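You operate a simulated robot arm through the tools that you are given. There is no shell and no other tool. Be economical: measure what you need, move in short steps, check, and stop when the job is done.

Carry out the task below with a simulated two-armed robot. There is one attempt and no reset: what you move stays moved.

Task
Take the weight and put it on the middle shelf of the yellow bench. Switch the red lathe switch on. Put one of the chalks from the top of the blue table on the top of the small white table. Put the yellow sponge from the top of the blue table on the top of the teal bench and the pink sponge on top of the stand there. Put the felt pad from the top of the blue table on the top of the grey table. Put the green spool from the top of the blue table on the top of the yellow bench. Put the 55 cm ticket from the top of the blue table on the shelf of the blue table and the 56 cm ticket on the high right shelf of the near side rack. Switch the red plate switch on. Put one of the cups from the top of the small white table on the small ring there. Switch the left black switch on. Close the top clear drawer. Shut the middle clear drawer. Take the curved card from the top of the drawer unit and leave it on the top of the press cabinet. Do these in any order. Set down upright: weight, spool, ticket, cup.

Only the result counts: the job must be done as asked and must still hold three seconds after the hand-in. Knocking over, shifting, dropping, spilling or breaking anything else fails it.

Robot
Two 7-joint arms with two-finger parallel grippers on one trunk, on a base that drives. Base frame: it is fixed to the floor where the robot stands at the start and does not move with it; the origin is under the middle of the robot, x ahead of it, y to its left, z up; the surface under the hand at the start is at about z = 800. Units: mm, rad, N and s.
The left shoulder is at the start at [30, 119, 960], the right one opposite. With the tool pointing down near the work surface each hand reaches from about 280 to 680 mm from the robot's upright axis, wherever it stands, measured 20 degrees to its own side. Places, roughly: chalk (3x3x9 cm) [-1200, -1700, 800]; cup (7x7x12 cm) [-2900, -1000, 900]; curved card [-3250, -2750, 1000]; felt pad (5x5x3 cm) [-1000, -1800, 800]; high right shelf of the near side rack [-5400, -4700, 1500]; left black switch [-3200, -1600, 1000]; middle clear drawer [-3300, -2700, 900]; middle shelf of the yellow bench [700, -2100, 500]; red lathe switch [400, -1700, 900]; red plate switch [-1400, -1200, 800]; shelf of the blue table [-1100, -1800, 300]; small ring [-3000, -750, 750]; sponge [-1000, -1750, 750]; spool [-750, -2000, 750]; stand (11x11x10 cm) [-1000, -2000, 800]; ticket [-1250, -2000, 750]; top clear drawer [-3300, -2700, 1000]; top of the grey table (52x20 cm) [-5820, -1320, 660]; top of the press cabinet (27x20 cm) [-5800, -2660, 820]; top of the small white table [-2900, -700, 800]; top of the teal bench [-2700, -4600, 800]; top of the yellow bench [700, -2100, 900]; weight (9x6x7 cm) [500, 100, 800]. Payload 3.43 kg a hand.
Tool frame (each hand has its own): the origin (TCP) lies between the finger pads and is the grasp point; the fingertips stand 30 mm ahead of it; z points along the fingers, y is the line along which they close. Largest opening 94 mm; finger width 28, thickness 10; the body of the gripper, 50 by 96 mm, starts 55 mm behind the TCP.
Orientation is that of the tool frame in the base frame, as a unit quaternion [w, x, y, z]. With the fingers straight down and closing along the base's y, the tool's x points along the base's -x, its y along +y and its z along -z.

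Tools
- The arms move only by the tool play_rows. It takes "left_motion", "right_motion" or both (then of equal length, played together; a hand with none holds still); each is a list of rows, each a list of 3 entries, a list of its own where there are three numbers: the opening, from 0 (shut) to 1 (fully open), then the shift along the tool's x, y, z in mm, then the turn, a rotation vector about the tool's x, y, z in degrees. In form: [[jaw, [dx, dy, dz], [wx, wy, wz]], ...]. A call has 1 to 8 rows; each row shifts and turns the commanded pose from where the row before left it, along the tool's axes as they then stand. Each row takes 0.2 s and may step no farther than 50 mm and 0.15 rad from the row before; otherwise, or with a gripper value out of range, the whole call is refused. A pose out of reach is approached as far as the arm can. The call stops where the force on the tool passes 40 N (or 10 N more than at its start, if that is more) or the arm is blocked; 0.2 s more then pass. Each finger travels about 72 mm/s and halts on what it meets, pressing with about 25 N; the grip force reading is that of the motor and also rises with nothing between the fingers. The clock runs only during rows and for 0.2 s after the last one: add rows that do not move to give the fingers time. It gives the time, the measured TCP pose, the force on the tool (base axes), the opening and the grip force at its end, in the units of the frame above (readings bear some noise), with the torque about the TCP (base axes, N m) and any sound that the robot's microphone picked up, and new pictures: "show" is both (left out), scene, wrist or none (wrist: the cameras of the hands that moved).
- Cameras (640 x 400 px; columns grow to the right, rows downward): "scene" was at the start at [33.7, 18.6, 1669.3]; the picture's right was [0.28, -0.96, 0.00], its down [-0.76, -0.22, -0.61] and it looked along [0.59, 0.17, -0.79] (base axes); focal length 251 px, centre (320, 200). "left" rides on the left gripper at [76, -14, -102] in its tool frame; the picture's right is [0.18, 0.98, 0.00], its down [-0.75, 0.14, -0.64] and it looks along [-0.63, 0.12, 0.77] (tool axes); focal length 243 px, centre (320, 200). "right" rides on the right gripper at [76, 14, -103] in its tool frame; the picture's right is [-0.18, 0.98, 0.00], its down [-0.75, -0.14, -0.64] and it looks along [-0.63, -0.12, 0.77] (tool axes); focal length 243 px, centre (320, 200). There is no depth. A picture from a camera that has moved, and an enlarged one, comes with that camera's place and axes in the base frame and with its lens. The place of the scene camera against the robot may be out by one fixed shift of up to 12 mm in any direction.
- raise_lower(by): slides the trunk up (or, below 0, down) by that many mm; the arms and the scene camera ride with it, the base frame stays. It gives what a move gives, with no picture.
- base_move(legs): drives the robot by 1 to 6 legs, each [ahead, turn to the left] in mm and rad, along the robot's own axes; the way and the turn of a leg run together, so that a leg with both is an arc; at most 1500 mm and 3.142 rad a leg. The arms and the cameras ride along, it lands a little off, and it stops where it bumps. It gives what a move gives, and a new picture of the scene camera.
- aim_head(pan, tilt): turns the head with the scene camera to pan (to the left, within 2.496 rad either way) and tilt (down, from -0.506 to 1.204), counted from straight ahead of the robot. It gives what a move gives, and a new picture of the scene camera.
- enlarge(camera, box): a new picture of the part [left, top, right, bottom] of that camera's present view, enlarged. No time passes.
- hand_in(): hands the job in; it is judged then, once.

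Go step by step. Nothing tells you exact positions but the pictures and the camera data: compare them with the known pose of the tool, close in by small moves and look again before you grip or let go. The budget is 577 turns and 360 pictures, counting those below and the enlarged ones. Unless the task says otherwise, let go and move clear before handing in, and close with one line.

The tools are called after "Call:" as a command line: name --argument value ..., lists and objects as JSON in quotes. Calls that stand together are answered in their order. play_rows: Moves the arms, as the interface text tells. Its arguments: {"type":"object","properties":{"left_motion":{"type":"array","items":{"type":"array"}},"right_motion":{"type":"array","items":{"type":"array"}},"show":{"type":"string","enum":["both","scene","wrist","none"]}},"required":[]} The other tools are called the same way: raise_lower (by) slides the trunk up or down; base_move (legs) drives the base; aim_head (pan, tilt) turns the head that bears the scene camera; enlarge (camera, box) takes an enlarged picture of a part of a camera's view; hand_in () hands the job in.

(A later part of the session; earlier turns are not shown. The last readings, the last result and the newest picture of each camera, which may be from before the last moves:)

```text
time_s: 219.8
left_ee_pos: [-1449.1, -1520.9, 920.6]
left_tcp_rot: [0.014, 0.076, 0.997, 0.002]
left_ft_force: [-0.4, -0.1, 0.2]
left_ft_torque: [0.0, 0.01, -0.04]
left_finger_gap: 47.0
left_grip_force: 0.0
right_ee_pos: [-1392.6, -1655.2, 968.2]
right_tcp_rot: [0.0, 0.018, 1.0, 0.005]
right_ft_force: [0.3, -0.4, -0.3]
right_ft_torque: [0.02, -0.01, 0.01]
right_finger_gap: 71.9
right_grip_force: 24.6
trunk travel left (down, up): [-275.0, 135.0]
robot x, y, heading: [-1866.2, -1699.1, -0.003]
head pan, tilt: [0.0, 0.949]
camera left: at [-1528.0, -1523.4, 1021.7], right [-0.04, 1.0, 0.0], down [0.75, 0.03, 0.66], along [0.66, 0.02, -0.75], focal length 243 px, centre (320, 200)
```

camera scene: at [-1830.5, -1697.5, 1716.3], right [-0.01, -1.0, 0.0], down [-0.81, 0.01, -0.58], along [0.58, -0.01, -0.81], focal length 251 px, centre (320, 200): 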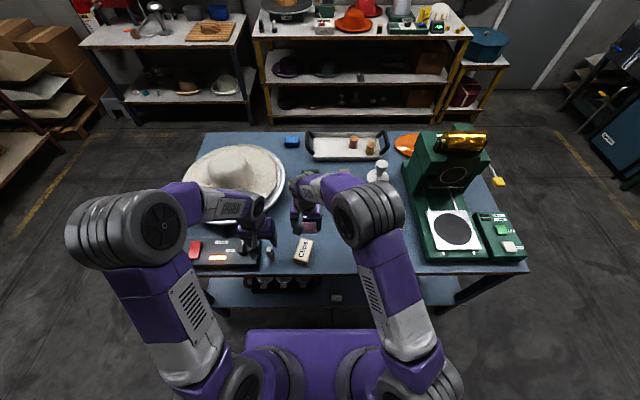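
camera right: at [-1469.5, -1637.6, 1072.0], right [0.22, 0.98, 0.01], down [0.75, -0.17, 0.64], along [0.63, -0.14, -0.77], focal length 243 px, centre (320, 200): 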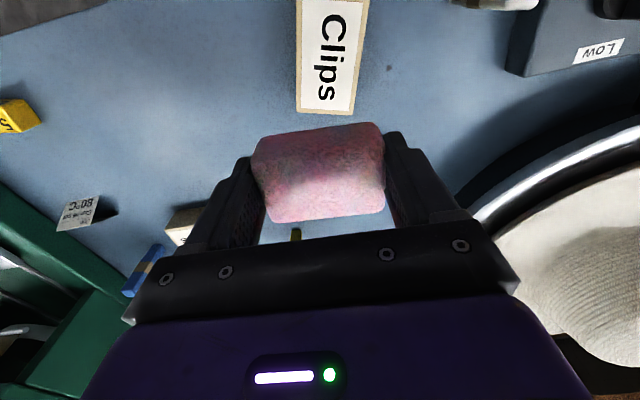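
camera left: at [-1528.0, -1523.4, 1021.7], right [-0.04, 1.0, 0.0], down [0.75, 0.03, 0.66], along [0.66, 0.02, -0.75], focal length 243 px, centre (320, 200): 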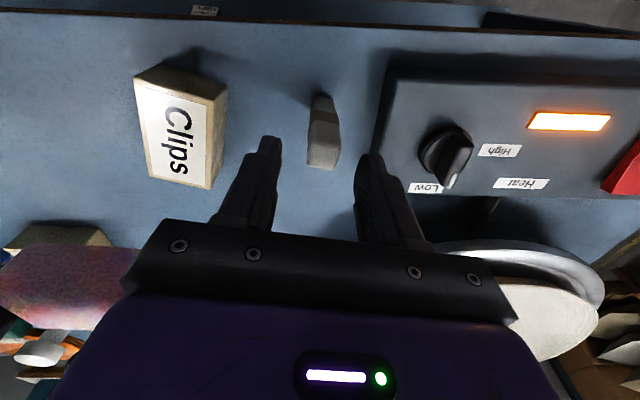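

Call:
play_rows --left_motion '[[0.5, [0, 1, 25], [0, 0, 0]], [0.5, [0, 0, 23], [0, 0, 0]], [0.2, [0, 0, 0], [0, 0, 0]], [0.2, [0, 0, 0], [0, 0, 0]], [0.2, [0, 0, 0], [0, 0, 0]], [0.2, [0, 0, -10], [0, 0, 0]], [0.2, [0, 0, -40], [0, 0, 0]], [0.2, [0, 0, -40], [0, 0, 0]]]' --show "wrist"

```text
time_s: 221.6
left_ee_pos: [-1449.7, -1520.4, 964.9]
left_tcp_rot: [0.015, 0.075, 0.997, 0.002]
left_ft_force: [-0.4, -0.6, -1.1]
left_ft_torque: [0.03, 0.0, -0.03]
left_finger_gap: 21.8
left_grip_force: 25.0
right_ee_pos: [-1393.9, -1654.6, 969.1]
right_tcp_rot: [0.001, 0.018, 1.0, 0.003]
right_ft_force: [-0.6, -0.6, -0.4]
right_ft_torque: [-0.03, -0.01, -0.03]
right_finger_gap: 71.9
right_grip_force: 24.9
trunk travel left (down, up): [-275.0, 135.0]
robot x, y, heading: [-1866.3, -1695.6, -0.016]
head pan, tilt: [0.0, 0.949]
camera left: at [-1530.4, -1522.9, 1064.8], right [-0.04, 1.0, 0.0], down [0.75, 0.03, 0.66], along [0.66, 0.02, -0.75], focal length 243 px, centre (320, 200)
```

left: 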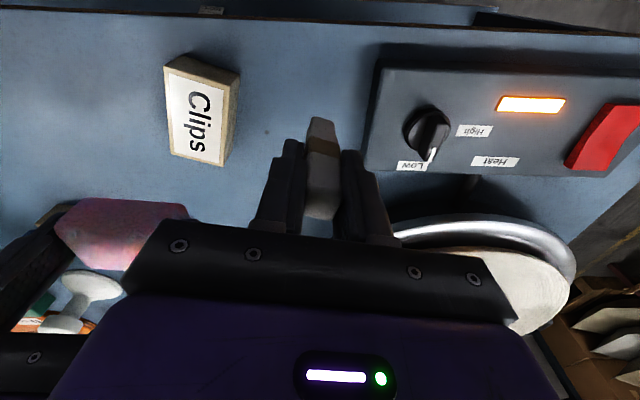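

Chalk held. Now driving back around to the east side with sponge and chalk.

Call:
play_rows --left_motion '[[0, [0, 0, -30], [0, 0, 0]], [0, [30, 10, -30], [0, 0, 0]], [0, [40, 10, 0], [0, 0, 0]], [0, [40, 10, 0], [0, 0, 0]]]' --right_motion '[[0.4, [0, 0, -30], [0, 0, 0]], [0.4, [30, -20, -30], [0, 0, 0]], [0.4, [40, -30, 0], [0, 0, 0]], [0.4, [40, -40, 0], [0, 0, 0]]]' --show "scene"

Call:
base_move --legs '[[-100, 0], [0, 1.571], [1050, 0], [0, -1.571], [1400, 0], [250, 0]]'

Call:
base_move --legs '[[0, -1.571], [1230, 0], [0, -1.571]]'

```text
refused: row 4 steps farther than a row can; nothing moved
```

```text
time_s: 243.3
left_ee_pos: [106.2, -467.5, 963.1]
left_tcp_rot: [0.014, 0.073, 0.997, 0.001]
left_ft_force: [-0.5, 0.2, -1.3]
left_ft_torque: [0.03, 0.02, -0.03]
left_finger_gap: 21.5
left_grip_force: 25.3
right_ee_pos: [164.9, -602.3, 968.5]
right_tcp_rot: [0.0, 0.016, 1.0, 0.004]
right_ft_force: [-0.1, 1.1, -0.4]
right_ft_torque: [0.01, 0.0, 0.02]
right_finger_gap: 72.0
right_grip_force: 24.6
trunk travel left (down, up): [-275.0, 135.0]
robot x, y, heading: [-307.7, -644.7, -0.006]
head pan, tilt: [0.0, 0.949]
camera scene: at [-273.0, -646.7, 1716.3], right [-0.01, -1.0, 0.0], down [-0.81, 0.01, -0.58], along [0.58, 0.0, -0.81], focal length 251 px, centre (320, 200)
```

scene: 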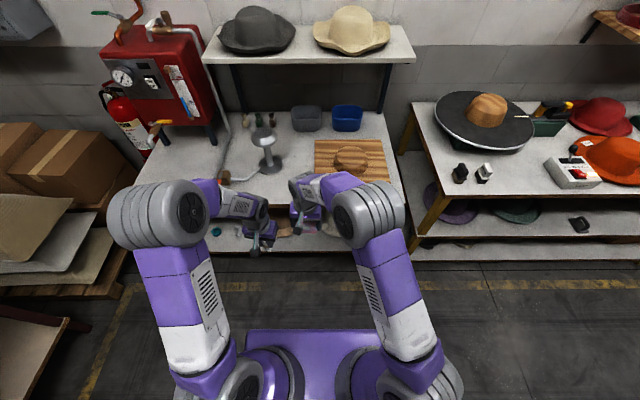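

```text
time_s: 257.1
left_ee_pos: [-755.0, -2034.5, 963.4]
left_tcp_rot: [0.002, 0.997, -0.075, -0.014]
left_ft_force: [-0.3, -0.2, -0.5]
left_ft_torque: [0.0, 0.0, 0.0]
left_finger_gap: 21.4
left_grip_force: 25.0
right_ee_pos: [-812.2, -1901.9, 968.5]
right_tcp_rot: [0.005, 1.0, -0.018, -0.001]
right_ft_force: [-0.3, 0.7, -0.3]
right_ft_torque: [-0.02, -0.04, -0.03]
right_finger_gap: 72.3
right_grip_force: 24.9
trunk travel left (down, up): [-275.0, 135.0]
robot x, y, heading: [-339.4, -1860.4, 3.132]
head pan, tilt: [0.0, 0.949]
camera scene: at [-391.1, -1863.2, 1716.3], right [0.01, 1.0, 0.0], down [0.81, -0.01, -0.58], along [-0.58, 0.01, -0.81], focal length 251 px, centre (320, 200)
```

scene: 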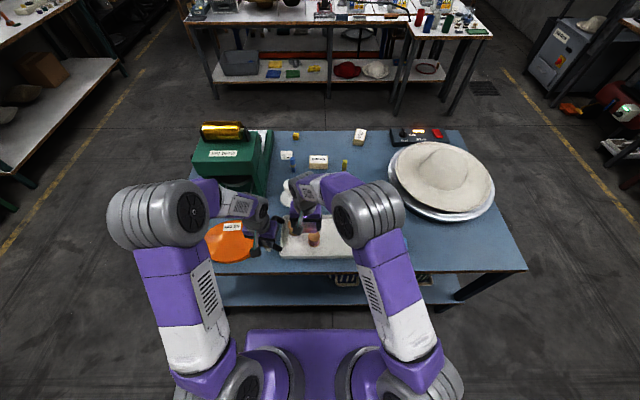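

I'm on the east side; the stand top triangulates to (−1054, −1983, 899). I'll shift the base south a little so the right hand is in line with it.

Call:
base_move --legs '[[0, 1.571], [190, 0], [0, -1.563], [80, 0]]'

Call:
play_rows --left_motion '[[0, [0, 20, -30], [0, 0, 0]], [0, [20, 30, -20], [0, 0, 0]], [0, [30, 30, 0], [0, 0, 0]], [0, [0, 30, 0], [0, 0, 0]]]' --right_motion '[[0.4, [0, 0, -20], [0, 0, 0]], [0.4, [-20, 0, -20], [0, 0, 0]], [0.4, [-30, 0, 0], [0, 0, 0]], [0.4, [-30, 0, 0], [0, 0, 0]]]'

```text
time_s: 267.0
left_ee_pos: [-837.7, -2222.2, 963.0]
left_tcp_rot: [0.001, 0.997, -0.076, -0.014]
left_ft_force: [-0.2, 0.4, -0.7]
left_ft_torque: [0.0, 0.03, 0.0]
left_finger_gap: 21.7
left_grip_force: 25.5
right_ee_pos: [-894.4, -2087.2, 969.3]
right_tcp_rot: [0.005, 1.0, -0.02, 0.001]
right_ft_force: [-0.8, 0.0, 0.5]
right_ft_torque: [0.03, -0.02, 0.02]
right_finger_gap: 72.0
right_grip_force: 25.7
trunk travel left (down, up): [-275.0, 135.0]
robot x, y, heading: [-422.6, -2048.9, 3.129]
head pan, tilt: [0.0, 0.949]
camera scene: at [-474.0, -2051.7, 1716.3], right [0.01, 1.0, 0.0], down [0.81, -0.01, -0.58], along [-0.58, 0.01, -0.81], focal length 251 px, centre (320, 200)
```

scene: 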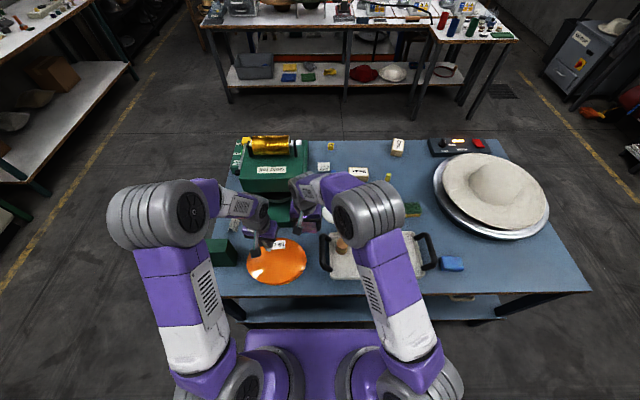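

```text
time_s: 268.0
left_ee_pos: [-804.0, -2339.1, 1013.3]
left_tcp_rot: [0.002, 0.997, -0.078, -0.014]
left_ft_force: [-0.1, 0.1, 0.2]
left_ft_torque: [0.04, -0.02, 0.01]
left_finger_gap: 22.0
left_grip_force: 24.4
right_ee_pos: [-975.5, -2085.7, 1009.2]
right_tcp_rot: [0.004, 1.0, -0.02, 0.001]
right_ft_force: [0.2, -0.3, -1.4]
right_ft_torque: [0.01, -0.03, 0.04]
right_finger_gap: 72.2
right_grip_force: 25.4
trunk travel left (down, up): [-275.0, 135.0]
robot x, y, heading: [-420.0, -2052.3, 3.126]
head pan, tilt: [0.0, 0.949]
camera scene: at [-474.7, -2052.3, 1716.2], right [0.01, 1.0, 0.0], down [0.81, -0.01, -0.58], along [-0.58, 0.01, -0.81], focal length 251 px, centre (320, 200)
camera right: at [-900.6, -2100.8, 1111.3], right [-0.22, -0.97, 0.01], down [-0.75, 0.18, 0.64], along [-0.62, 0.14, -0.77], focal length 243 px, centre (320, 200)
camera left: at [-723.8, -2335.8, 1113.4], right [0.03, -1.0, 0.0], down [-0.75, -0.02, 0.66], along [-0.66, -0.02, -0.75], focal length 243 px, centre (320, 200)
```

scene: 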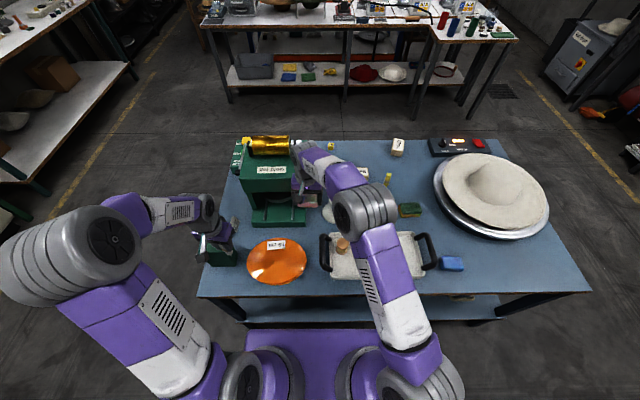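
right: 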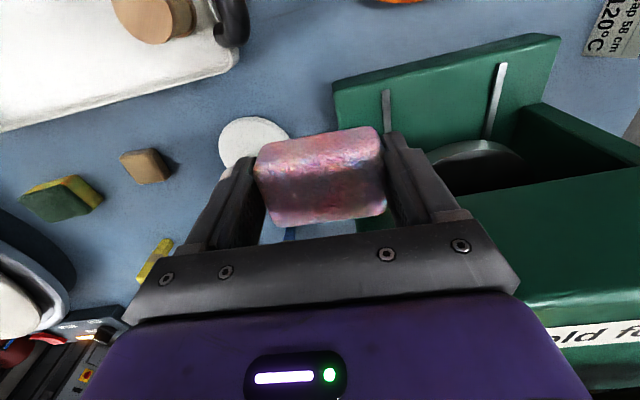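
left: 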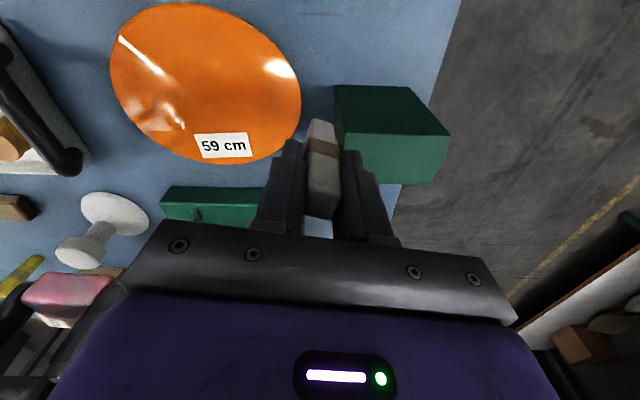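

Call:
play_rows --right_motion '[[0.4, [0, -32, 0], [0, 0, 0]], [0.4, [0, -32, 0], [0, 0, 0]], [0.4, [0, -32, 0], [0, 0, 0]], [0.4, [-10, 0, 0], [0, 0, 0]]]' --show "wrist"

Call:
enlarge --camera "left" --box '[0, 160, 200, 320]'

```text
time_s: 269.0
left_ee_pos: [-803.9, -2339.4, 1012.4]
left_tcp_rot: [0.002, 0.997, -0.077, -0.014]
left_ft_force: [-0.7, 0.6, -0.9]
left_ft_torque: [-0.02, 0.01, -0.01]
left_finger_gap: 21.7
left_grip_force: 24.7
right_ee_pos: [-979.7, -1989.7, 1007.8]
right_tcp_rot: [0.004, 1.0, -0.02, 0.001]
right_ft_force: [-1.2, -0.7, 0.2]
right_ft_torque: [-0.03, -0.04, -0.04]
right_finger_gap: 71.9
right_grip_force: 25.0
trunk travel left (down, up): [-275.0, 135.0]
robot x, y, heading: [-420.5, -2050.9, 3.128]
head pan, tilt: [0.0, 0.949]
camera right: at [-905.9, -2004.9, 1110.5], right [-0.22, -0.97, 0.01], down [-0.75, 0.18, 0.64], along [-0.63, 0.14, -0.77], focal length 243 px, centre (320, 200)
```

right: 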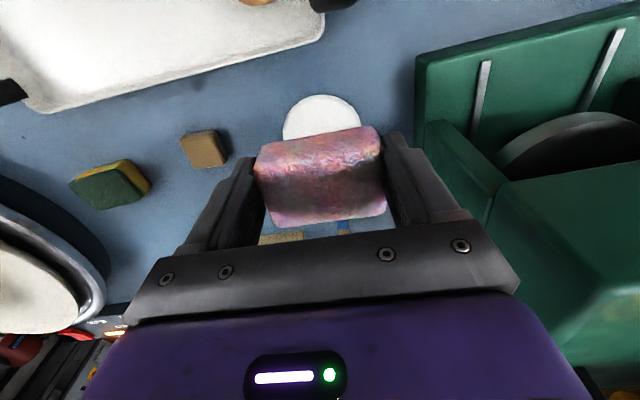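

```text
2.50 times, centred on (100, 240) of left
camera zoom: at [-722.9, -2335.7, 1113.6], right [0.03, -1.0, 0.0], down [-0.75, -0.02, 0.66], along [-0.66, -0.02, -0.75], focal length 606 px, centre (870, 100)
```

zoom: 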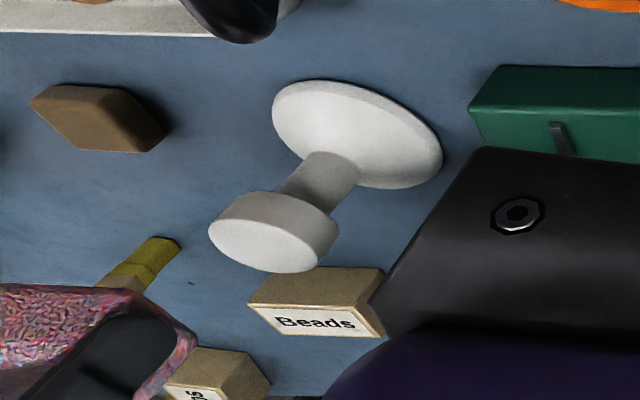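

Wrist cameras put the stand axis at (−1036, −1982), top z≈900. Moving the sponge over it and lowering.

Call:
play_rows --right_motion '[[0.4, [-30, -4, 0], [0, 0, 0]], [0.4, [-26, -3, 0], [0, 0, 0]], [0.4, [0, 0, 30], [0, 0, 0]], [0.4, [0, 0, 20], [0, 0, 0]]]'

Call:
enlarge --camera "left" --box '[0, 160, 200, 320]'

```text
time_s: 270.0
left_ee_pos: [-804.1, -2338.1, 1014.6]
left_tcp_rot: [0.003, 0.997, -0.076, -0.014]
left_ft_force: [-0.7, -0.1, -0.3]
left_ft_torque: [0.01, 0.01, 0.0]
left_finger_gap: 21.6
left_grip_force: 25.4
right_ee_pos: [-1036.6, -1978.7, 957.4]
right_tcp_rot: [0.004, 1.0, -0.02, 0.001]
right_ft_force: [0.2, 0.0, -0.3]
right_ft_torque: [-0.02, -0.03, 0.01]
right_finger_gap: 72.2
right_grip_force: 25.4
trunk travel left (down, up): [-275.0, 135.0]
robot x, y, heading: [-419.6, -2046.2, 3.122]
head pan, tilt: [0.0, 0.949]
camera scene: at [-473.1, -2051.6, 1716.3], right [0.01, 1.0, 0.0], down [0.81, -0.01, -0.58], along [-0.58, 0.01, -0.81], focal length 251 px, centre (320, 200)
camera right: at [-961.6, -1995.2, 1060.7], right [-0.22, -0.97, 0.01], down [-0.75, 0.18, 0.64], along [-0.63, 0.14, -0.77], focal length 243 px, centre (320, 200)
```

scene: 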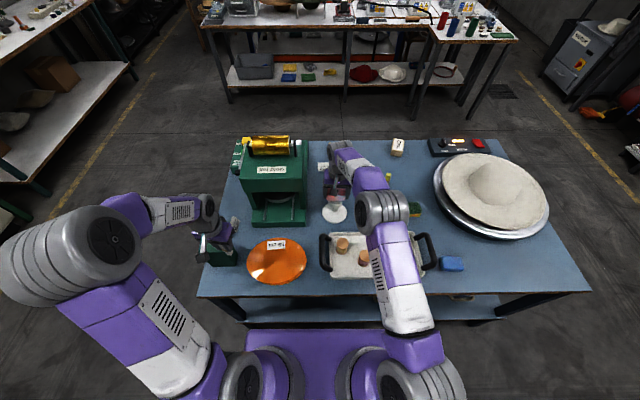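
right: 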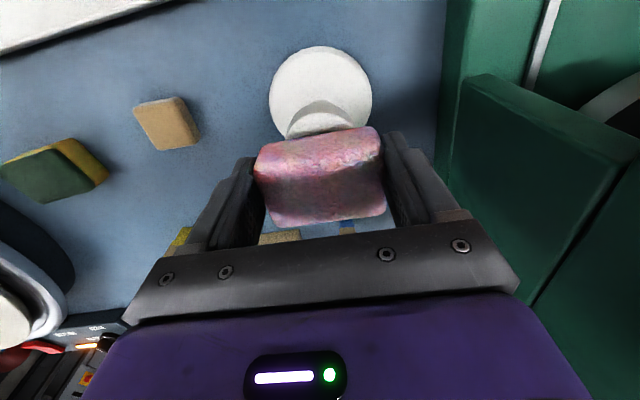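

```text
2.50 times, centred on (100, 240) of left
camera zoom: at [-722.7, -2335.2, 1113.8], right [0.03, -1.0, 0.0], down [-0.75, -0.02, 0.66], along [-0.66, -0.02, -0.75], focal length 606 px, centre (870, 100)
```

zoom: 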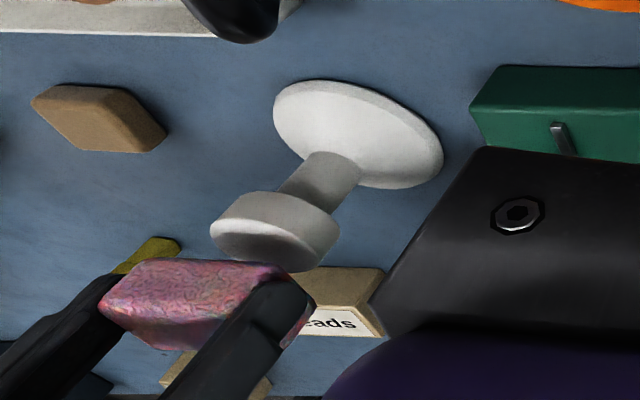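

Aligned within a few mm. Lowering stepwise until contact.

Call:
play_rows --right_motion '[[0.4, [-2, 3, 8], [0, 0, 0]], [0.4, [0, 0, 5], [0, 0, 0]], [0.4, [0, 0, 4], [0, 0, 0]]]' --show "none"

Call:
play_rows --right_motion '[[0.4, [0, 0, 3], [0, 0, 0]], [0.4, [0, 0, 2], [0, 0, 0]]]' --show "none"

Call:
play_rows --right_motion '[[0.4, [0, 0, 2], [0, 0, 0]], [0.4, [0, 0, 2], [0, 0, 0]]]' --show "none"

Call:
enlarge --camera "left" --box '[0, 160, 200, 320]'

```text
time_s: 270.8
left_ee_pos: [-803.8, -2337.8, 1013.8]
left_tcp_rot: [0.001, 0.997, -0.077, -0.013]
left_ft_force: [0.1, 0.2, 0.4]
left_ft_torque: [0.03, -0.01, 0.02]
left_finger_gap: 21.7
left_grip_force: 25.2
right_ee_pos: [-1039.0, -1982.5, 940.8]
right_tcp_rot: [0.004, 1.0, -0.021, -0.001]
right_ft_force: [0.2, -0.5, 0.0]
right_ft_torque: [0.0, 0.0, 0.0]
right_finger_gap: 72.2
right_grip_force: 25.1
trunk travel left (down, up): [-275.0, 135.0]
robot x, y, heading: [-423.6, -2049.0, 3.128]
head pan, tilt: [0.0, 0.949]
```

```text
time_s: 271.4
left_ee_pos: [-803.2, -2338.8, 1014.3]
left_tcp_rot: [0.002, 0.997, -0.077, -0.015]
left_ft_force: [-0.7, 0.7, 0.3]
left_ft_torque: [0.0, 0.04, -0.02]
left_finger_gap: 22.1
left_grip_force: 25.2
right_ee_pos: [-1037.7, -1983.1, 937.5]
right_tcp_rot: [0.004, 1.0, -0.02, -0.003]
right_ft_force: [1.4, 1.1, 13.3]
right_ft_torque: [0.24, -0.03, -0.02]
right_finger_gap: 72.3
right_grip_force: 25.1
trunk travel left (down, up): [-275.0, 135.0]
robot x, y, heading: [-423.3, -2049.7, 3.133]
head pan, tilt: [0.0, 0.949]
```

```text
time_s: 272.0
left_ee_pos: [-799.9, -2338.3, 1014.1]
left_tcp_rot: [0.002, 0.997, -0.077, -0.017]
left_ft_force: [-0.2, 0.5, -0.6]
left_ft_torque: [0.0, 0.02, 0.02]
left_finger_gap: 21.8
left_grip_force: 25.2
right_ee_pos: [-1036.9, -1983.3, 938.1]
right_tcp_rot: [0.005, 1.0, -0.019, -0.006]
right_ft_force: [0.0, 0.8, 35.3]
right_ft_torque: [0.36, -0.09, -0.02]
right_finger_gap: 72.0
right_grip_force: 25.0
trunk travel left (down, up): [-275.0, 135.0]
robot x, y, heading: [-425.1, -2053.1, 3.127]
head pan, tilt: [0.0, 0.949]
```

```text
2.50 times, centred on (100, 240) of left
camera zoom: at [-719.8, -2335.4, 1114.9], right [0.03, -1.0, 0.0], down [-0.75, -0.02, 0.67], along [-0.67, -0.02, -0.75], focal length 606 px, centre (870, 100)
```

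zoom: 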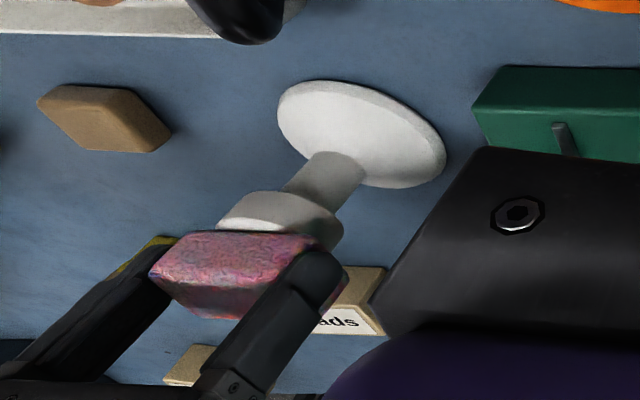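

Call:
play_rows --right_motion '[[0.4, [0, 0, -3], [0, 0, 0]], [0.82, [0, 0, 0], [0, 0, 0]], [0.88, [0, 0, 0], [0, 0, 0]], [0.9, [0, 0, 0], [0, 0, 0]], [0.9, [0, 0, -15], [0, 0, 0]], [0.9, [0, 0, -30], [0, 0, 0]], [0.9, [0, 0, -40], [0, 0, 0]]]' --show "wrist"

Call:
enlarge --camera "left" --box '[0, 160, 200, 320]'

```text
time_s: 273.6
left_ee_pos: [-802.2, -2338.5, 1014.7]
left_tcp_rot: [0.002, 0.997, -0.076, -0.015]
left_ft_force: [-0.9, 0.4, -0.2]
left_ft_torque: [0.0, 0.02, -0.02]
left_finger_gap: 21.7
left_grip_force: 24.6
right_ee_pos: [-1037.8, -1982.4, 1021.2]
right_tcp_rot: [0.004, 1.0, -0.019, 0.001]
right_ft_force: [0.7, -0.1, 0.6]
right_ft_torque: [-0.02, 0.02, 0.01]
right_finger_gap: 84.4
right_grip_force: 0.0
trunk travel left (down, up): [-275.0, 135.0]
robot x, y, heading: [-420.6, -2049.7, 3.129]
head pan, tilt: [0.0, 0.949]
camera right: at [-963.4, -1998.4, 1124.0], right [-0.22, -0.97, 0.01], down [-0.75, 0.18, 0.64], along [-0.63, 0.14, -0.77], focal length 243 px, centre (320, 200)
```

right: 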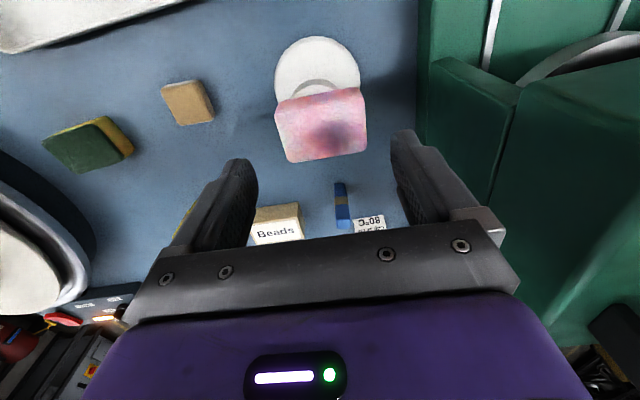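

```text
2.50 times, centred on (100, 240) of left
camera zoom: at [-722.1, -2335.2, 1114.0], right [0.03, -1.0, 0.0], down [-0.75, -0.02, 0.66], along [-0.66, -0.02, -0.75], focal length 606 px, centre (870, 100)
```

zoom: 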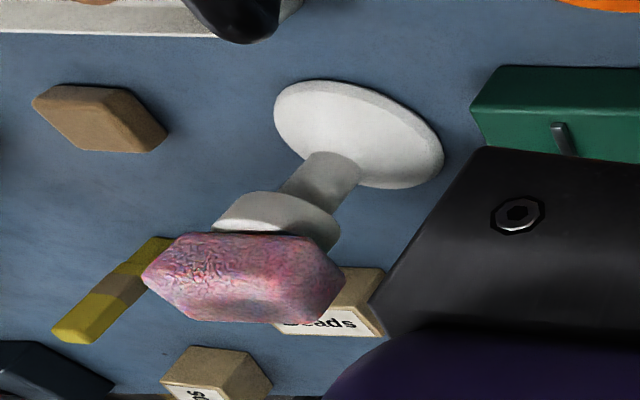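

Pink sponge rests on the stand. Next the felt pad at about (−1019, −1829) with the right hand.

Call:
play_rows --right_motion '[[0.9, [3, -38, 0], [0, 0, 0]], [0.9, [3, -38, 0], [0, 0, 0]], [0.9, [3, -38, 0], [0, 0, 0]], [0.9, [3, -38, 20], [0, 0, 0]], [0.9, [3, 0, 30], [0, 0, 0]], [0.9, [0, 0, 30], [0, 0, 0]]]' --show "wrist"

```text
time_s: 275.0
left_ee_pos: [-805.0, -2336.5, 1013.4]
left_tcp_rot: [0.003, 0.997, -0.076, -0.014]
left_ft_force: [0.1, -0.2, -0.5]
left_ft_torque: [0.01, -0.01, -0.02]
left_finger_gap: 21.4
left_grip_force: 25.4
right_ee_pos: [-1017.4, -1830.4, 938.2]
right_tcp_rot: [0.005, 1.0, -0.02, -0.001]
right_ft_force: [0.2, 0.2, -0.1]
right_ft_torque: [0.0, 0.0, 0.02]
right_finger_gap: 84.6
right_grip_force: 0.0
trunk travel left (down, up): [-275.0, 135.0]
robot x, y, heading: [-418.9, -2051.1, 3.132]
head pan, tilt: [0.0, 0.949]
camera right: at [-942.2, -1846.4, 1041.5], right [-0.22, -0.97, 0.01], down [-0.75, 0.18, 0.64], along [-0.63, 0.14, -0.77], focal length 243 px, centre (320, 200)
```

right: 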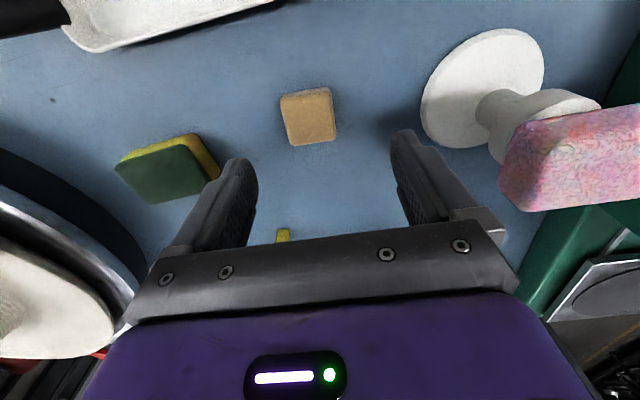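

Call:
play_rows --right_motion '[[0.8, [-4, -10, 30], [0, 0, 0]], [0.8, [0, 0, 35], [0, 0, 0]], [0.8, [0, 0, 25], [0, 0, 0]], [0.8, [0, 0, 9], [0, 0, 0]]]' --show "wrist"

```text
time_s: 276.0
left_ee_pos: [-803.7, -2339.3, 1012.8]
left_tcp_rot: [0.002, 0.997, -0.077, -0.013]
left_ft_force: [0.0, -1.1, 0.0]
left_ft_torque: [0.0, 0.01, 0.04]
left_finger_gap: 21.7
left_grip_force: 24.8
right_ee_pos: [-1020.1, -1821.6, 839.3]
right_tcp_rot: [0.005, 1.0, -0.02, -0.001]
right_ft_force: [-0.6, -0.2, 0.4]
right_ft_torque: [-0.04, -0.02, 0.01]
right_finger_gap: 75.1
right_grip_force: 0.0
trunk travel left (down, up): [-275.0, 135.0]
robot x, y, heading: [-420.0, -2048.1, 3.128]
head pan, tilt: [0.0, 0.949]
camera right: at [-945.4, -1838.2, 942.5], right [-0.22, -0.97, 0.01], down [-0.75, 0.18, 0.64], along [-0.63, 0.14, -0.77], focal length 243 px, centre (320, 200)
```

right: 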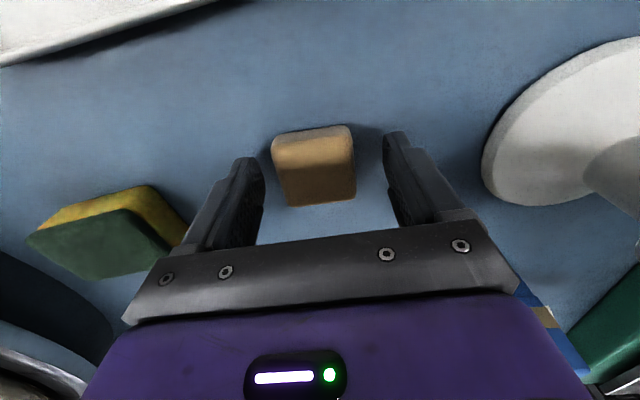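

Call:
play_rows --right_motion '[[0.4, [0, 0, 0], [0, 0, 0]], [0.3, [0, 0, 0], [0, 0, 0]], [0.3, [0, 0, 0], [0, 0, 0]], [0.3, [0, 0, 0], [0, 0, 0]], [0.3, [0, 0, -15], [0, 0, 0]], [0.3, [0, 0, -40], [0, 0, 0]], [0.3, [0, 0, -40], [0, 0, 0]], [0.3, [20, 0, -40], [0, 0, 0]]]' --show "wrist"

```text
time_s: 277.8
left_ee_pos: [-800.6, -2338.2, 1013.0]
left_tcp_rot: [0.002, 0.997, -0.077, -0.015]
left_ft_force: [0.1, 0.0, -0.3]
left_ft_torque: [0.02, 0.07, 0.0]
left_finger_gap: 21.7
left_grip_force: 25.2
right_ee_pos: [-998.8, -1820.9, 975.7]
right_tcp_rot: [0.005, 1.0, -0.02, 0.001]
right_ft_force: [-0.3, 0.2, -0.9]
right_ft_torque: [0.01, -0.02, 0.04]
right_finger_gap: 46.8
right_grip_force: 25.1
trunk travel left (down, up): [-275.0, 135.0]
robot x, y, heading: [-419.6, -2049.8, 3.125]
head pan, tilt: [0.0, 0.949]
camera right: at [-923.8, -1837.5, 1079.1], right [-0.22, -0.97, 0.01], down [-0.75, 0.18, 0.64], along [-0.63, 0.14, -0.77], focal length 243 px, centre (320, 200)
```

right: 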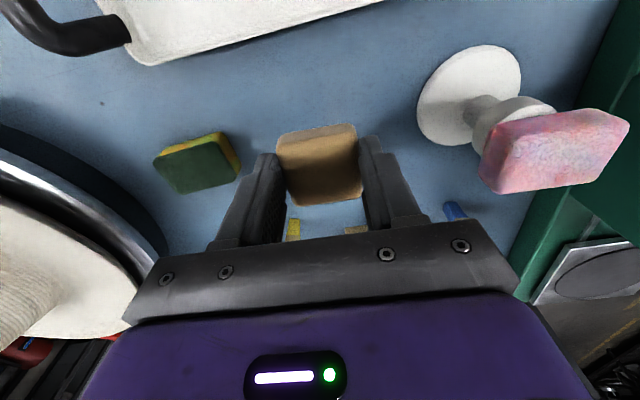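

Felt pad held. Retracting and driving west toward the small white table.

Call:
play_rows --right_motion '[[0.3, [40, 0, 0], [0, 0, 0]], [0.3, [40, 0, 0], [0, 0, 0]], [0.3, [40, 0, 0], [0, 0, 0]], [0.3, [40, 0, 0], [0, 0, 0]]]' --show "none"

Call:
base_move --legs '[[-170, 0], [0, -1.571], [1400, 0], [0, 1.571], [1400, 0], [200, 0]]'

Call:
aim_head --pan 0.0 --tilt 0.6

```text
time_s: 278.8
left_ee_pos: [-801.6, -2337.7, 1013.6]
left_tcp_rot: [0.002, 0.997, -0.077, -0.015]
left_ft_force: [0.4, 0.1, 0.1]
left_ft_torque: [-0.01, 0.01, -0.03]
left_finger_gap: 21.8
left_grip_force: 25.2
right_ee_pos: [-839.9, -1828.0, 974.5]
right_tcp_rot: [0.005, 1.0, -0.019, -0.001]
right_ft_force: [0.2, -0.4, -0.2]
right_ft_torque: [0.04, -0.01, 0.01]
right_finger_gap: 46.7
right_grip_force: 25.1
trunk travel left (down, up): [-275.0, 135.0]
robot x, y, heading: [-422.0, -2053.2, 3.127]
head pan, tilt: [0.0, 0.949]
```

```text
time_s: 302.3
left_ee_pos: [-2202.7, -903.9, 1013.5]
left_tcp_rot: [0.001, 0.997, -0.078, -0.014]
left_ft_force: [-0.2, 0.3, 0.3]
left_ft_torque: [0.0, -0.01, -0.01]
left_finger_gap: 21.7
left_grip_force: 25.0
right_ee_pos: [-2238.4, -392.0, 974.9]
right_tcp_rot: [0.005, 1.0, -0.022, 0.0]
right_ft_force: [0.0, 0.2, -0.1]
right_ft_torque: [0.0, 0.01, 0.0]
right_finger_gap: 46.6
right_grip_force: 25.0
trunk travel left (down, up): [-275.0, 135.0]
robot x, y, heading: [-1814.5, -616.2, 3.125]
head pan, tilt: [0.0, 0.949]
camera scene: at [-1871.5, -618.0, 1716.3], right [0.02, 1.0, 0.0], down [0.81, -0.02, -0.58], along [-0.58, 0.01, -0.81], focal length 251 px, centre (320, 200)
```

scene: 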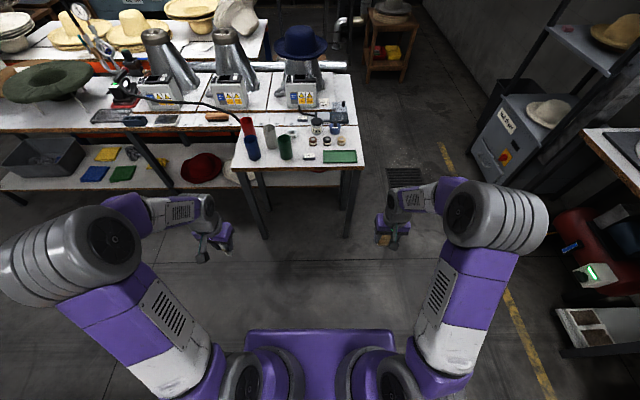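

```text
time_s: 303.2
left_ee_pos: [-2202.3, -902.7, 1013.0]
left_tcp_rot: [0.002, 0.997, -0.078, -0.014]
left_ft_force: [0.7, 0.7, -0.6]
left_ft_torque: [-0.03, 0.02, 0.02]
left_finger_gap: 21.8
left_grip_force: 25.2
right_ee_pos: [-2236.6, -392.5, 976.2]
right_tcp_rot: [0.004, 1.0, -0.022, 0.0]
right_ft_force: [0.1, -0.4, -1.5]
right_ft_torque: [0.0, 0.04, -0.04]
right_finger_gap: 46.7
right_grip_force: 25.9
trunk travel left (down, up): [-275.0, 135.0]
robot x, y, heading: [-1821.3, -613.7, 3.124]
head pan, tilt: [0.0, 0.6]
camera scene: at [-1886.1, -617.7, 1744.6], right [0.02, 1.0, 0.0], down [0.57, -0.01, -0.82], along [-0.82, 0.02, -0.57], focal length 251 px, centre (320, 200)
```

scene: 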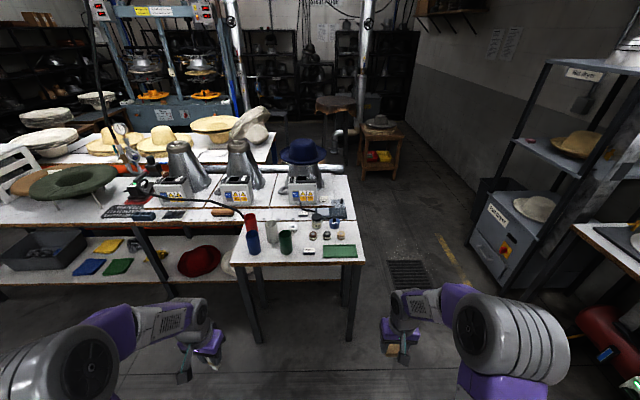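

Call:
enlarge --camera "scene" --box '[220, 190, 380, 290]'

Call:
enlarge --camera "scene" --box '[90, 100, 250, 240]'

```text
4.00 times, centred on (300, 240) of scene
camera zoom: at [-1886.1, -617.7, 1744.6], right [0.02, 1.0, 0.0], down [0.57, -0.01, -0.82], along [-0.82, 0.02, -0.57], focal length 1004 px, centre (400, 40)
```

zoom: 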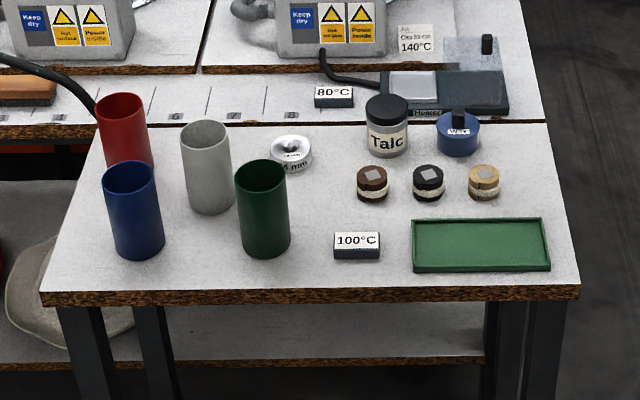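

```text
2.86 times, centred on (170, 170) of scene
camera zoom: at [-1886.1, -617.7, 1744.6], right [0.02, 1.0, 0.0], down [0.57, -0.01, -0.82], along [-0.82, 0.02, -0.57], focal length 717 px, centre (749, 286)
```

zoom: 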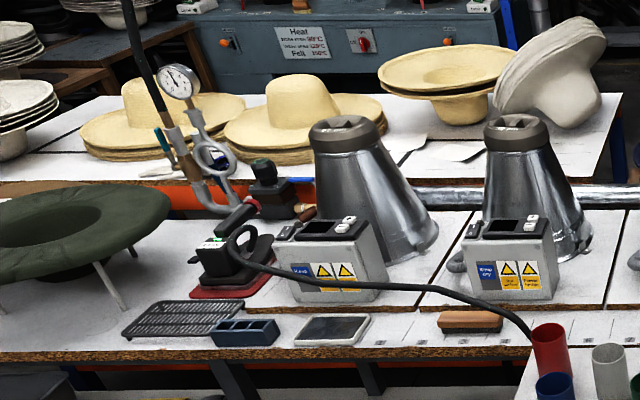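

The small white table holds four cups (red, grey, blue, green) and a silver ring. I'll first place the chalk at the free spot at its right-back side (~(−2915, −415)); driving there.

Call:
base_move --legs '[[0, -0.55], [600, 0], [0, 0.566]]'

Call:
aim_head --pan 0.1 --tilt 0.85

Call:
play_rows --left_motion '[[0, [0, 0, 0], [0, 0, 0]]]' --show "wrist"

```text
time_s: 309.7
left_ee_pos: [-2708.9, -585.1, 1013.3]
left_tcp_rot: [0.001, 0.997, -0.071, -0.014]
left_ft_force: [0.2, -0.3, 0.4]
left_ft_torque: [0.0, -0.01, 0.02]
left_finger_gap: 21.5
left_grip_force: 25.0
right_ee_pos: [-2753.4, -74.3, 974.3]
right_tcp_rot: [0.004, 1.0, -0.014, 0.0]
right_ft_force: [-0.3, -0.2, 0.4]
right_ft_torque: [-0.03, 0.02, 0.0]
right_finger_gap: 46.8
right_grip_force: 24.8
trunk travel left (down, up): [-275.0, 135.0]
robot x, y, heading: [-2327.9, -289.0, 3.146]
head pan, tilt: [0.0, 0.6]
camera scene: at [-2396.9, -294.1, 1744.7], right [0.0, 1.0, 0.0], down [0.56, 0.0, -0.83], along [-0.83, 0.0, -0.56], focal length 251 px, centre (320, 200)
```

scene: 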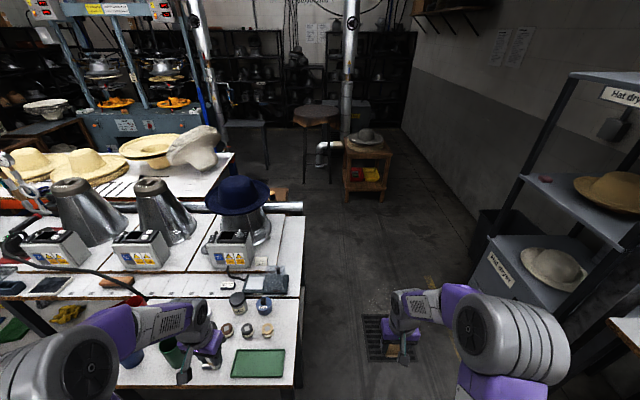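

```text
time_s: 310.4
left_ee_pos: [-2709.1, -585.6, 1013.0]
left_tcp_rot: [0.003, 0.997, -0.071, -0.014]
left_ft_force: [0.5, -0.1, -0.1]
left_ft_torque: [-0.03, -0.04, 0.02]
left_finger_gap: 21.6
left_grip_force: 25.2
right_ee_pos: [-2751.6, -74.3, 975.3]
right_tcp_rot: [0.004, 1.0, -0.013, 0.001]
right_ft_force: [0.2, 0.5, -0.1]
right_ft_torque: [-0.01, 0.0, 0.0]
right_finger_gap: 46.7
right_grip_force: 25.2
trunk travel left (down, up): [-275.0, 135.0]
robot x, y, heading: [-2327.1, -291.2, 3.139]
head pan, tilt: [0.099, 0.85]
camera scene: at [-2386.3, -301.5, 1723.9], right [-0.1, 1.0, 0.0], down [0.75, 0.07, -0.66], along [-0.66, -0.06, -0.75], focal length 251 px, centre (320, 200)
```

scene: 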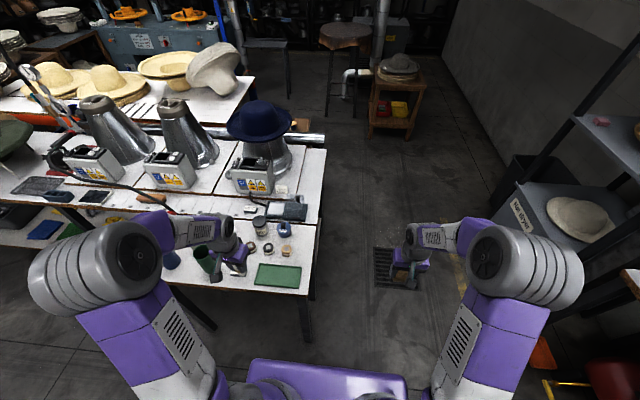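

```text
time_s: 310.9
left_ee_pos: [-2707.8, -585.7, 1014.3]
left_tcp_rot: [0.002, 0.997, -0.07, -0.014]
left_ft_force: [-1.2, 0.2, -0.5]
left_ft_torque: [-0.01, -0.02, 0.02]
left_finger_gap: 21.9
left_grip_force: 25.2
right_ee_pos: [-2753.6, -73.9, 974.2]
right_tcp_rot: [0.005, 1.0, -0.013, 0.0]
right_ft_force: [-0.3, -0.4, -1.4]
right_ft_torque: [0.02, 0.01, -0.01]
right_finger_gap: 46.5
right_grip_force: 24.9
trunk travel left (down, up): [-275.0, 135.0]
robot x, y, heading: [-2328.1, -290.3, 3.138]
head pan, tilt: [0.099, 0.85]
camera left: at [-2627.2, -580.7, 1113.9], right [0.04, -1.0, 0.0], down [-0.75, -0.03, 0.66], along [-0.66, -0.03, -0.75], focal length 243 px, centre (320, 200)
```

left: 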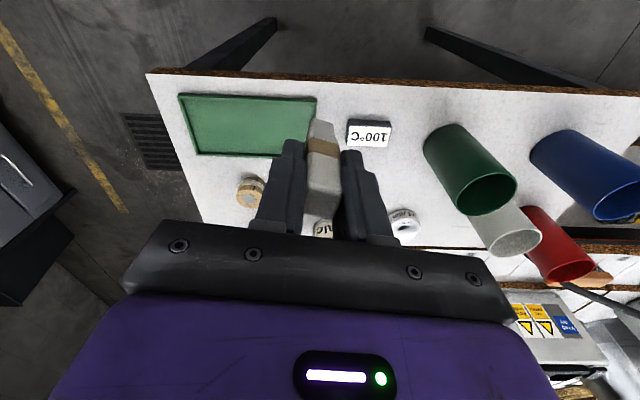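

The open patch between the 100 °C block, ring and green cup (about (−2850, −698)) is good for the chalk. Moving the left hand there.

Call:
play_rows --left_motion '[[0, [-31, 33, 0], [0, 0, 0]], [0, [-31, 33, 0], [0, 0, 0]], [0, [-31, 33, 0], [0, 0, 0]], [0, [-31, 32, 0], [0, 0, 0]], [0, [0, 0, 20], [0, 0, 0]]]' --show "wrist"

```text
time_s: 312.1
left_ee_pos: [-2849.4, -698.2, 997.3]
left_tcp_rot: [0.002, 0.997, -0.071, -0.015]
left_ft_force: [-0.8, 0.5, 0.4]
left_ft_torque: [0.03, -0.01, 0.01]
left_finger_gap: 21.4
left_grip_force: 25.1
right_ee_pos: [-2751.2, -74.3, 976.1]
right_tcp_rot: [0.004, 1.0, -0.013, 0.0]
right_ft_force: [-1.1, -0.3, 0.1]
right_ft_torque: [0.0, 0.0, 0.0]
right_finger_gap: 46.7
right_grip_force: 25.0
trunk travel left (down, up): [-275.0, 135.0]
robot x, y, heading: [-2327.9, -291.9, 3.139]
head pan, tilt: [0.099, 0.85]
camera left: at [-2768.2, -693.3, 1097.6], right [0.04, -1.0, 0.0], down [-0.75, -0.03, 0.66], along [-0.66, -0.03, -0.75], focal length 243 px, centre (320, 200)
```

left: 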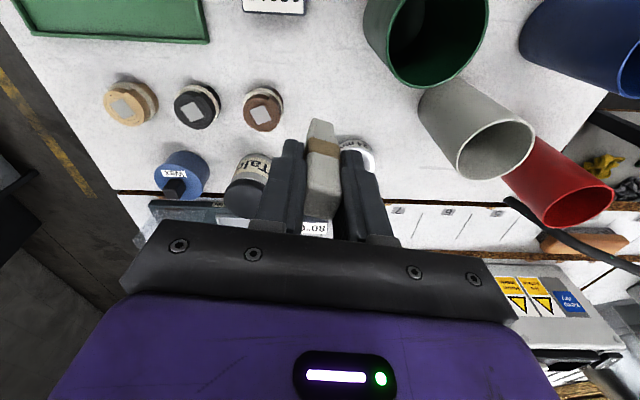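

Call:
play_rows --left_motion '[[0, [0, 0, 30], [0, 0, 0]], [0, [0, 0, 30], [0, 0, 0]], [0, [0, 0, 25], [0, 0, 0]], [0, [0, 0, 15], [0, 0, 0]]]' --show "wrist"

```text
time_s: 313.1
left_ee_pos: [-2853.7, -698.1, 897.7]
left_tcp_rot: [0.003, 0.997, -0.069, -0.016]
left_ft_force: [0.3, 0.0, -0.6]
left_ft_torque: [0.03, 0.02, 0.0]
left_finger_gap: 21.8
left_grip_force: 25.0
right_ee_pos: [-2752.8, -73.6, 975.0]
right_tcp_rot: [0.004, 1.0, -0.013, 0.0]
right_ft_force: [0.3, -0.3, 0.1]
right_ft_torque: [-0.01, 0.03, -0.01]
right_finger_gap: 46.7
right_grip_force: 24.5
trunk travel left (down, up): [-275.0, 135.0]
robot x, y, heading: [-2332.1, -289.7, 3.137]
head pan, tilt: [0.099, 0.85]
camera left: at [-2771.8, -693.5, 998.0], right [0.04, -1.0, 0.0], down [-0.75, -0.03, 0.66], along [-0.66, -0.03, -0.75], focal length 243 px, centre (320, 200)
```

left: 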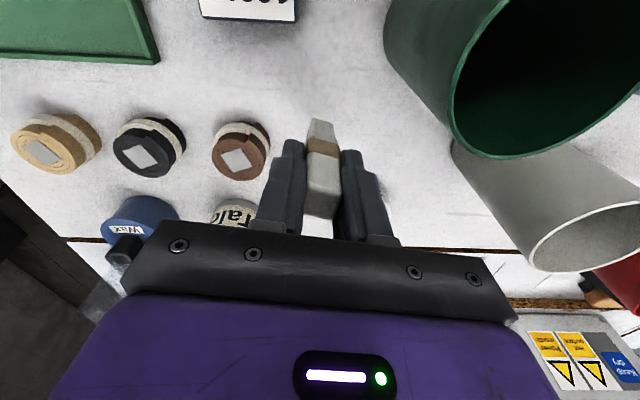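

Call:
play_rows --left_motion '[[0, [0, 0, 5], [0, 0, 0]], [0, [0, 0, 5], [0, 0, 0]]]' --show "none"

Call:
play_rows --left_motion '[[0, [0, 0, 3], [0, 0, 0]], [0, [0, 0, 3], [0, 0, 0]]]' --show "none"

Call:
play_rows --left_motion '[[0, [0, 0, 2], [0, 0, 0]], [0, [0, 0, 2], [0, 0, 0]]]' --show "none"

Call:
play_rows --left_motion '[[0, [0, 0, 2], [0, 0, 0]], [0, [0, 0, 2], [0, 0, 0]]]' --show "wrist"

```text
time_s: 313.6
left_ee_pos: [-2853.2, -697.8, 886.7]
left_tcp_rot: [0.002, 0.997, -0.07, -0.015]
left_ft_force: [-0.7, 0.4, -0.6]
left_ft_torque: [-0.02, 0.03, 0.0]
left_finger_gap: 21.9
left_grip_force: 25.3
right_ee_pos: [-2752.5, -75.5, 975.6]
right_tcp_rot: [0.003, 1.0, -0.013, 0.0]
right_ft_force: [-0.2, -0.4, -0.4]
right_ft_torque: [-0.01, -0.01, -0.01]
right_finger_gap: 46.6
right_grip_force: 24.8
trunk travel left (down, up): [-275.0, 135.0]
robot x, y, heading: [-2328.5, -290.4, 3.141]
head pan, tilt: [0.099, 0.85]
```

```text
time_s: 314.2
left_ee_pos: [-2852.7, -697.1, 880.6]
left_tcp_rot: [0.002, 0.997, -0.071, -0.014]
left_ft_force: [0.4, 0.3, -1.3]
left_ft_torque: [-0.01, 0.0, -0.03]
left_finger_gap: 21.8
left_grip_force: 25.2
right_ee_pos: [-2752.7, -75.6, 974.9]
right_tcp_rot: [0.005, 1.0, -0.013, 0.0]
right_ft_force: [0.1, 0.1, 0.0]
right_ft_torque: [0.0, -0.05, -0.02]
right_finger_gap: 46.8
right_grip_force: 24.7
trunk travel left (down, up): [-275.0, 135.0]
robot x, y, heading: [-2329.1, -288.3, 3.136]
head pan, tilt: [0.099, 0.85]
```

```text
time_s: 314.9
left_ee_pos: [-2852.8, -697.6, 877.0]
left_tcp_rot: [0.002, 0.997, -0.071, -0.015]
left_ft_force: [0.2, 0.4, 0.1]
left_ft_torque: [-0.02, 0.0, -0.02]
left_finger_gap: 21.7
left_grip_force: 24.9
right_ee_pos: [-2753.4, -74.7, 974.8]
right_tcp_rot: [0.005, 1.0, -0.013, -0.001]
right_ft_force: [-0.5, -0.2, -0.8]
right_ft_torque: [0.02, 0.01, -0.03]
right_finger_gap: 46.9
right_grip_force: 25.1
trunk travel left (down, up): [-275.0, 135.0]
robot x, y, heading: [-2327.9, -291.6, 3.142]
head pan, tilt: [0.099, 0.85]
```

```text
time_s: 315.4
left_ee_pos: [-2852.7, -697.6, 873.5]
left_tcp_rot: [0.003, 0.997, -0.071, -0.016]
left_ft_force: [0.9, 0.3, 1.5]
left_ft_torque: [0.02, -0.06, 0.0]
left_finger_gap: 21.8
left_grip_force: 25.0
right_ee_pos: [-2751.2, -74.8, 973.9]
right_tcp_rot: [0.004, 1.0, -0.014, 0.0]
right_ft_force: [0.0, -0.8, -0.6]
right_ft_torque: [-0.01, 0.03, 0.0]
right_finger_gap: 46.9
right_grip_force: 24.5
trunk travel left (down, up): [-275.0, 135.0]
robot x, y, heading: [-2329.5, -286.8, 3.138]
head pan, tilt: [0.099, 0.85]
camera left: at [-2772.3, -693.2, 974.4], right [0.04, -1.0, 0.0], down [-0.75, -0.03, 0.66], along [-0.66, -0.03, -0.75], focal length 243 px, centre (320, 200)
```

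left: 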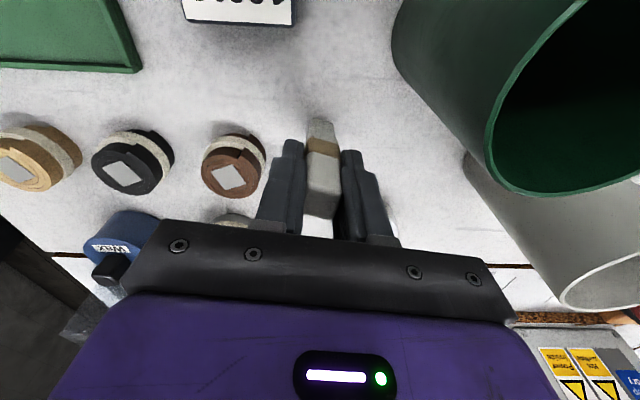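

Call:
play_rows --left_motion '[[0, [0, 0, 2], [0, 0, 0]], [0.3, [0, 0, 0], [0, 0, 0]], [0.4, [0, 0, 0], [0, 0, 0]], [0.4, [0, 0, 0], [0, 0, 0]], [0.4, [0, 0, -20], [0, 0, 0]], [0.4, [0, 0, -40], [0, 0, 0]], [0.4, [0, 0, -40], [0, 0, 0]], [0.4, [0, 0, -40], [0, 0, 0]]]' --show "wrist"

```text
time_s: 317.2
left_ee_pos: [-2849.1, -695.4, 1012.2]
left_tcp_rot: [0.003, 0.997, -0.07, -0.014]
left_ft_force: [-0.5, -0.1, -0.5]
left_ft_torque: [-0.01, 0.01, 0.02]
left_finger_gap: 37.7
left_grip_force: 0.1
right_ee_pos: [-2751.7, -74.2, 974.8]
right_tcp_rot: [0.004, 1.0, -0.013, 0.0]
right_ft_force: [0.3, -0.1, -0.9]
right_ft_torque: [0.01, 0.0, -0.03]
right_finger_gap: 47.0
right_grip_force: 25.2
trunk travel left (down, up): [-275.0, 135.0]
robot x, y, heading: [-2329.4, -291.0, 3.141]
head pan, tilt: [0.099, 0.85]
camera left: at [-2768.4, -691.9, 1113.0], right [0.04, -1.0, 0.0], down [-0.75, -0.03, 0.66], along [-0.66, -0.03, -0.75], focal length 243 px, centre (320, 200)
```

left: 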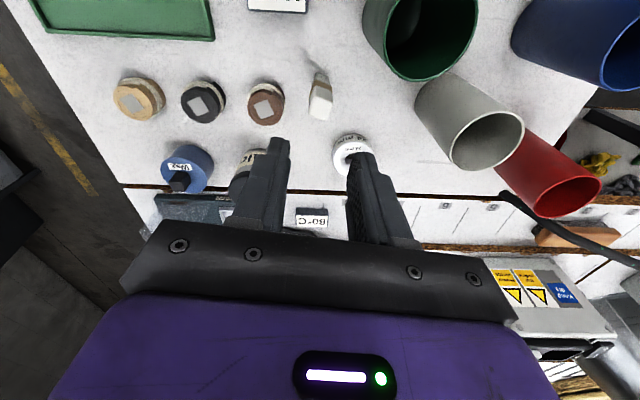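

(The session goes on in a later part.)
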